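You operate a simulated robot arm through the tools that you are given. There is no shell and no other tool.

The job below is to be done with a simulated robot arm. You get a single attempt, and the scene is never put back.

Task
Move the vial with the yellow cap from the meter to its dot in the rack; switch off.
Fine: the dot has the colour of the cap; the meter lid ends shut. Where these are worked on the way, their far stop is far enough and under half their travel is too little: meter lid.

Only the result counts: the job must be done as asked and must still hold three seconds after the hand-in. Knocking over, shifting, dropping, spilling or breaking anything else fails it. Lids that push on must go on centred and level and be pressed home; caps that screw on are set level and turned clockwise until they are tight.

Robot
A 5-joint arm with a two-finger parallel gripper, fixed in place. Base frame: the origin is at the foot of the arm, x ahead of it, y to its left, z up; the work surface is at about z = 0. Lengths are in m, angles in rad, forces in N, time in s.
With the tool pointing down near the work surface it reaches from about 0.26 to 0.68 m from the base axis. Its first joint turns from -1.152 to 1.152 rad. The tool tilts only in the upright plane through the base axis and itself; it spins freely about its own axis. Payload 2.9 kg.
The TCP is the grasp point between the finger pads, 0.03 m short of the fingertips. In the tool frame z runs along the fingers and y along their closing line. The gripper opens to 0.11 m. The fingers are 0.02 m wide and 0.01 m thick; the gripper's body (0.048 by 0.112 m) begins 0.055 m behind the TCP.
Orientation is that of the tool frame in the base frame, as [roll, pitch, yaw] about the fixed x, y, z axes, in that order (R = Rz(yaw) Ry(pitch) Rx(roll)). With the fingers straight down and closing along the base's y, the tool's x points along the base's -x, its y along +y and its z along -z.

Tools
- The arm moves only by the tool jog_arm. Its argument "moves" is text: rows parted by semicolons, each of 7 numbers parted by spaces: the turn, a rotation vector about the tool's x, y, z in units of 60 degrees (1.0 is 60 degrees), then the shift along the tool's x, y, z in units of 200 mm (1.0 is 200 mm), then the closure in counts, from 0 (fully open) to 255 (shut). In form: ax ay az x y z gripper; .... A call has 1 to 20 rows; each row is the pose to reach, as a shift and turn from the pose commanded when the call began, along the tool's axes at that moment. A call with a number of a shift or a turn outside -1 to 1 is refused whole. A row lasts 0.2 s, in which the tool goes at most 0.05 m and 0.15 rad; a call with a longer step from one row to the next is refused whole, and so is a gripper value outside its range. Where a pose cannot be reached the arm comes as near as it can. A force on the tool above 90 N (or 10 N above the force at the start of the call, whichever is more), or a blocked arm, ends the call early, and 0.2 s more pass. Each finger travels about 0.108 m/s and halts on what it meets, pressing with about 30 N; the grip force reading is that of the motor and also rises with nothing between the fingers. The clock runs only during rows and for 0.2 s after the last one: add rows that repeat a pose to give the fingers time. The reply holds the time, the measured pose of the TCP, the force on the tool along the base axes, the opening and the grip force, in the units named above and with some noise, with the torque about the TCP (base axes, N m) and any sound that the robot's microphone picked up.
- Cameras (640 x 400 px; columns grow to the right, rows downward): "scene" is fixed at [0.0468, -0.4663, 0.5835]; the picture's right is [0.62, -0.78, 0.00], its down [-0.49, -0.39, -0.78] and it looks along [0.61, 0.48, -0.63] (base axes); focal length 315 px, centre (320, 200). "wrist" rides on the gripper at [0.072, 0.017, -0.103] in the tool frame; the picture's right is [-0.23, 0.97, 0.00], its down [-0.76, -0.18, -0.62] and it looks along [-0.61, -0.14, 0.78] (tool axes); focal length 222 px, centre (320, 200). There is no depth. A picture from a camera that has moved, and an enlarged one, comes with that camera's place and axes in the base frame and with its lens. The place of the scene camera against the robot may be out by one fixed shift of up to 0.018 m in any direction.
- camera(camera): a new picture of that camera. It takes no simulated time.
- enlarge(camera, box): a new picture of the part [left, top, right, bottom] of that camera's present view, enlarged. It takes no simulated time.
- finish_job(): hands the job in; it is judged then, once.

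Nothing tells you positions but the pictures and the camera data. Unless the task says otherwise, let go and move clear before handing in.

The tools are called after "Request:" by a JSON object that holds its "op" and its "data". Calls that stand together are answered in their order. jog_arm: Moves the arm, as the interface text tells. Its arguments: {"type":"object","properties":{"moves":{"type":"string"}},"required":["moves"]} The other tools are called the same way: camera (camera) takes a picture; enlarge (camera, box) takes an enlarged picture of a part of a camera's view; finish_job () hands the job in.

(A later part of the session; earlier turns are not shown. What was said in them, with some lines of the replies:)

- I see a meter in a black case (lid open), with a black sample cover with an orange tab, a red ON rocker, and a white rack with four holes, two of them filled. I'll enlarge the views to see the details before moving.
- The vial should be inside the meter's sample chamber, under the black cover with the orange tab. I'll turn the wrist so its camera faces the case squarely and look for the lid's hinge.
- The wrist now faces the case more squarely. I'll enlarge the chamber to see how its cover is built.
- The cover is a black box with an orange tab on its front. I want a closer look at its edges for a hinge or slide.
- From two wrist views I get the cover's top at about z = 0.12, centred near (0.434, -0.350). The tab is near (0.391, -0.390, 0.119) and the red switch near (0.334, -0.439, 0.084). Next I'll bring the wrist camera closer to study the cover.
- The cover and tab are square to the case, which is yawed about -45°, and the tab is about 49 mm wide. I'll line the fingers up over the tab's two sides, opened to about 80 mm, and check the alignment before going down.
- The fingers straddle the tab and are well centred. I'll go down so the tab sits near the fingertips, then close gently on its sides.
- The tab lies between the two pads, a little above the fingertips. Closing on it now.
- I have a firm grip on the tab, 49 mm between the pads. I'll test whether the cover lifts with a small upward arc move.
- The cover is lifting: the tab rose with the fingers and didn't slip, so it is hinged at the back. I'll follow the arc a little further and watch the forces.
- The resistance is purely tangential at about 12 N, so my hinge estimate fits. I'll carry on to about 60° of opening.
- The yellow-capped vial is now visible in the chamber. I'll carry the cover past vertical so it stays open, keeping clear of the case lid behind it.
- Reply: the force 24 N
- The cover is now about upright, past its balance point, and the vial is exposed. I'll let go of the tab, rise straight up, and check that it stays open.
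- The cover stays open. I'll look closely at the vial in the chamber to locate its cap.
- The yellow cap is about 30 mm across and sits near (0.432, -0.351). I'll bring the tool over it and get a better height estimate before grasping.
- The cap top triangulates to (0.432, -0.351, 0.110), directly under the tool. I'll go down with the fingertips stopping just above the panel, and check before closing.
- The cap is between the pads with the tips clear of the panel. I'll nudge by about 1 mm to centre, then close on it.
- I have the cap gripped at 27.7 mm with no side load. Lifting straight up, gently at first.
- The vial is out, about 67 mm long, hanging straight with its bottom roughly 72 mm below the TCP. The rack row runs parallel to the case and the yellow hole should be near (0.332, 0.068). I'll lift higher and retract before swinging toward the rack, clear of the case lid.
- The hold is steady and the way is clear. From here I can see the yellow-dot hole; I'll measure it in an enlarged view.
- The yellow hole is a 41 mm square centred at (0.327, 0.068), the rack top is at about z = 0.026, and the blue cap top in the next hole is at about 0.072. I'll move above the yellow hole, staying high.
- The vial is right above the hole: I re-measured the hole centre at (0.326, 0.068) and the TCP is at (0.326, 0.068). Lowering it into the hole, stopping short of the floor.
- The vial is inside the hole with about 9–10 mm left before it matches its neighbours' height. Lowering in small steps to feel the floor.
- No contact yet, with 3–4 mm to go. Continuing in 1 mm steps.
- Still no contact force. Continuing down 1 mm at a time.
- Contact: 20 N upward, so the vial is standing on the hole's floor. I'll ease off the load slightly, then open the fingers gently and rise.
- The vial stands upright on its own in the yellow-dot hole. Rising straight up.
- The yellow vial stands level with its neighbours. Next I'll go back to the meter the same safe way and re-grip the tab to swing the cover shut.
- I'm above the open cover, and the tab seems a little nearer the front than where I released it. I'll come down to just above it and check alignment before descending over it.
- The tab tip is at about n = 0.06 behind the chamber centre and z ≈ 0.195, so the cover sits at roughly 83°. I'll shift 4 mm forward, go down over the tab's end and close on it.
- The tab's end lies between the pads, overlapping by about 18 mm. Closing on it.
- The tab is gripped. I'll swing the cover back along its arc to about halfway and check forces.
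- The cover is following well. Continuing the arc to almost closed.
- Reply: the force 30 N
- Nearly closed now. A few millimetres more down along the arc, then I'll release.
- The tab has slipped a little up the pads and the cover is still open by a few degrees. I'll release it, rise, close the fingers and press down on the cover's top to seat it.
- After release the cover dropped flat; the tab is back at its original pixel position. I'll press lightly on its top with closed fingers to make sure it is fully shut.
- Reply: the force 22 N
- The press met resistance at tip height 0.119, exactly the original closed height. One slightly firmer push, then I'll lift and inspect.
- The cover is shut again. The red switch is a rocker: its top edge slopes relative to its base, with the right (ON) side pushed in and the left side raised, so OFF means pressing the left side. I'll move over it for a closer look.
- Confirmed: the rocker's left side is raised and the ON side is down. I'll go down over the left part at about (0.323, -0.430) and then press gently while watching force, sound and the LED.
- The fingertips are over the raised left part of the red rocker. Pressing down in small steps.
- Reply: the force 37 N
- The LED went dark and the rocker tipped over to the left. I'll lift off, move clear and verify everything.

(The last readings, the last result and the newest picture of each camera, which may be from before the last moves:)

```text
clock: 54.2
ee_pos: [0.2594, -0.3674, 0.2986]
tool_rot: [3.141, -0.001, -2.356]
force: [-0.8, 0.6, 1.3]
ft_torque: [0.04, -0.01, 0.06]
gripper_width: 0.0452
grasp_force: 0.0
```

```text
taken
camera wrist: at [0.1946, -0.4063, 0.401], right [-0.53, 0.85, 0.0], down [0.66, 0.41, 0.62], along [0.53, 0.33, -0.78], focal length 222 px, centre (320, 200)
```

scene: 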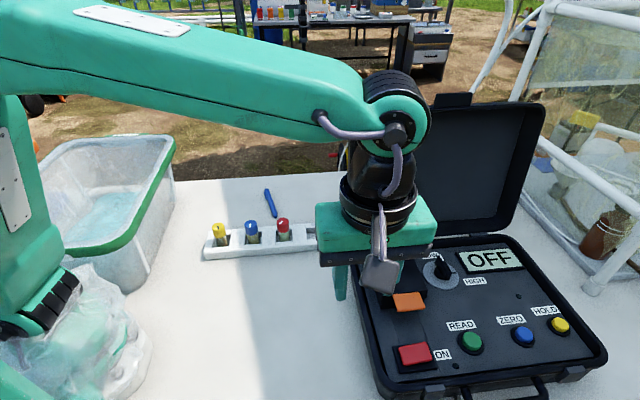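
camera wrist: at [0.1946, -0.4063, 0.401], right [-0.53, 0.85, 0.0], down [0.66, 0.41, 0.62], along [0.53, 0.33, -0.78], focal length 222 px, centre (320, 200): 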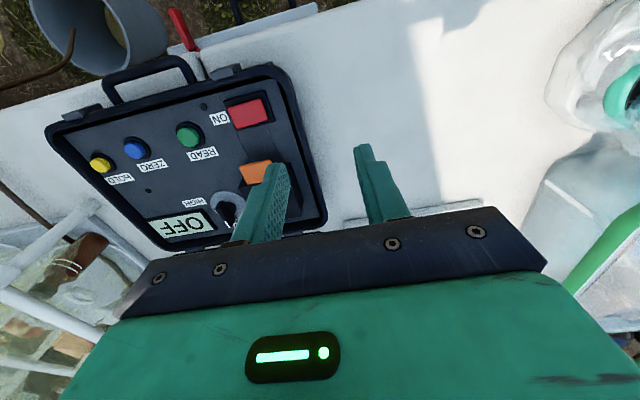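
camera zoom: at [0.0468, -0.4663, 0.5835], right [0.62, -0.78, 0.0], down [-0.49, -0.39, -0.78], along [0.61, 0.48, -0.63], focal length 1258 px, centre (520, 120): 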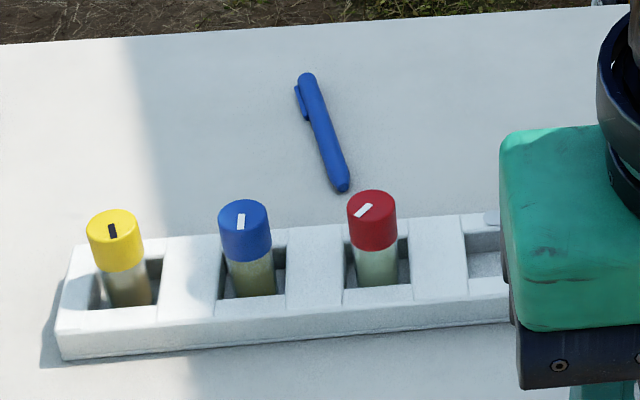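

The display reads OFF and the LED is dark. The chamber cover is shut, with its tab exactly where it started, and the yellow-capped vial stands upright in the yellow-dot hole. The other vials, the pen and the case look untouched, and the arm is clear, so I'm handing in.

Request:
{"op": "finish_job", "data": {}}

```text
The job is handed in.
```

The job is handed in. The yellow-capped vial stands upright in the yellow-dot hole of the rack, and the meter is switched off, with its display reading OFF and its light out.

- **Meter lid:** I took "meter lid" to mean the black cover with the orange tab over the vial chamber. I swung it up to about 83–90° to get the vial out, then closed it and pressed it down to its starting height. I left the big case lid open, as it was at the start.
- **Vial:** I lowered it until it touched the floor of the hole and released it. In the last pictures it stands upright, level with the blue and red vials.
- **Switch:** It is a rocker; I pressed its raised left side, and it tipped over to OFF.

In the last pictures the other vials, the pen, the rack and the case look unmoved, and the arm is clear of them.
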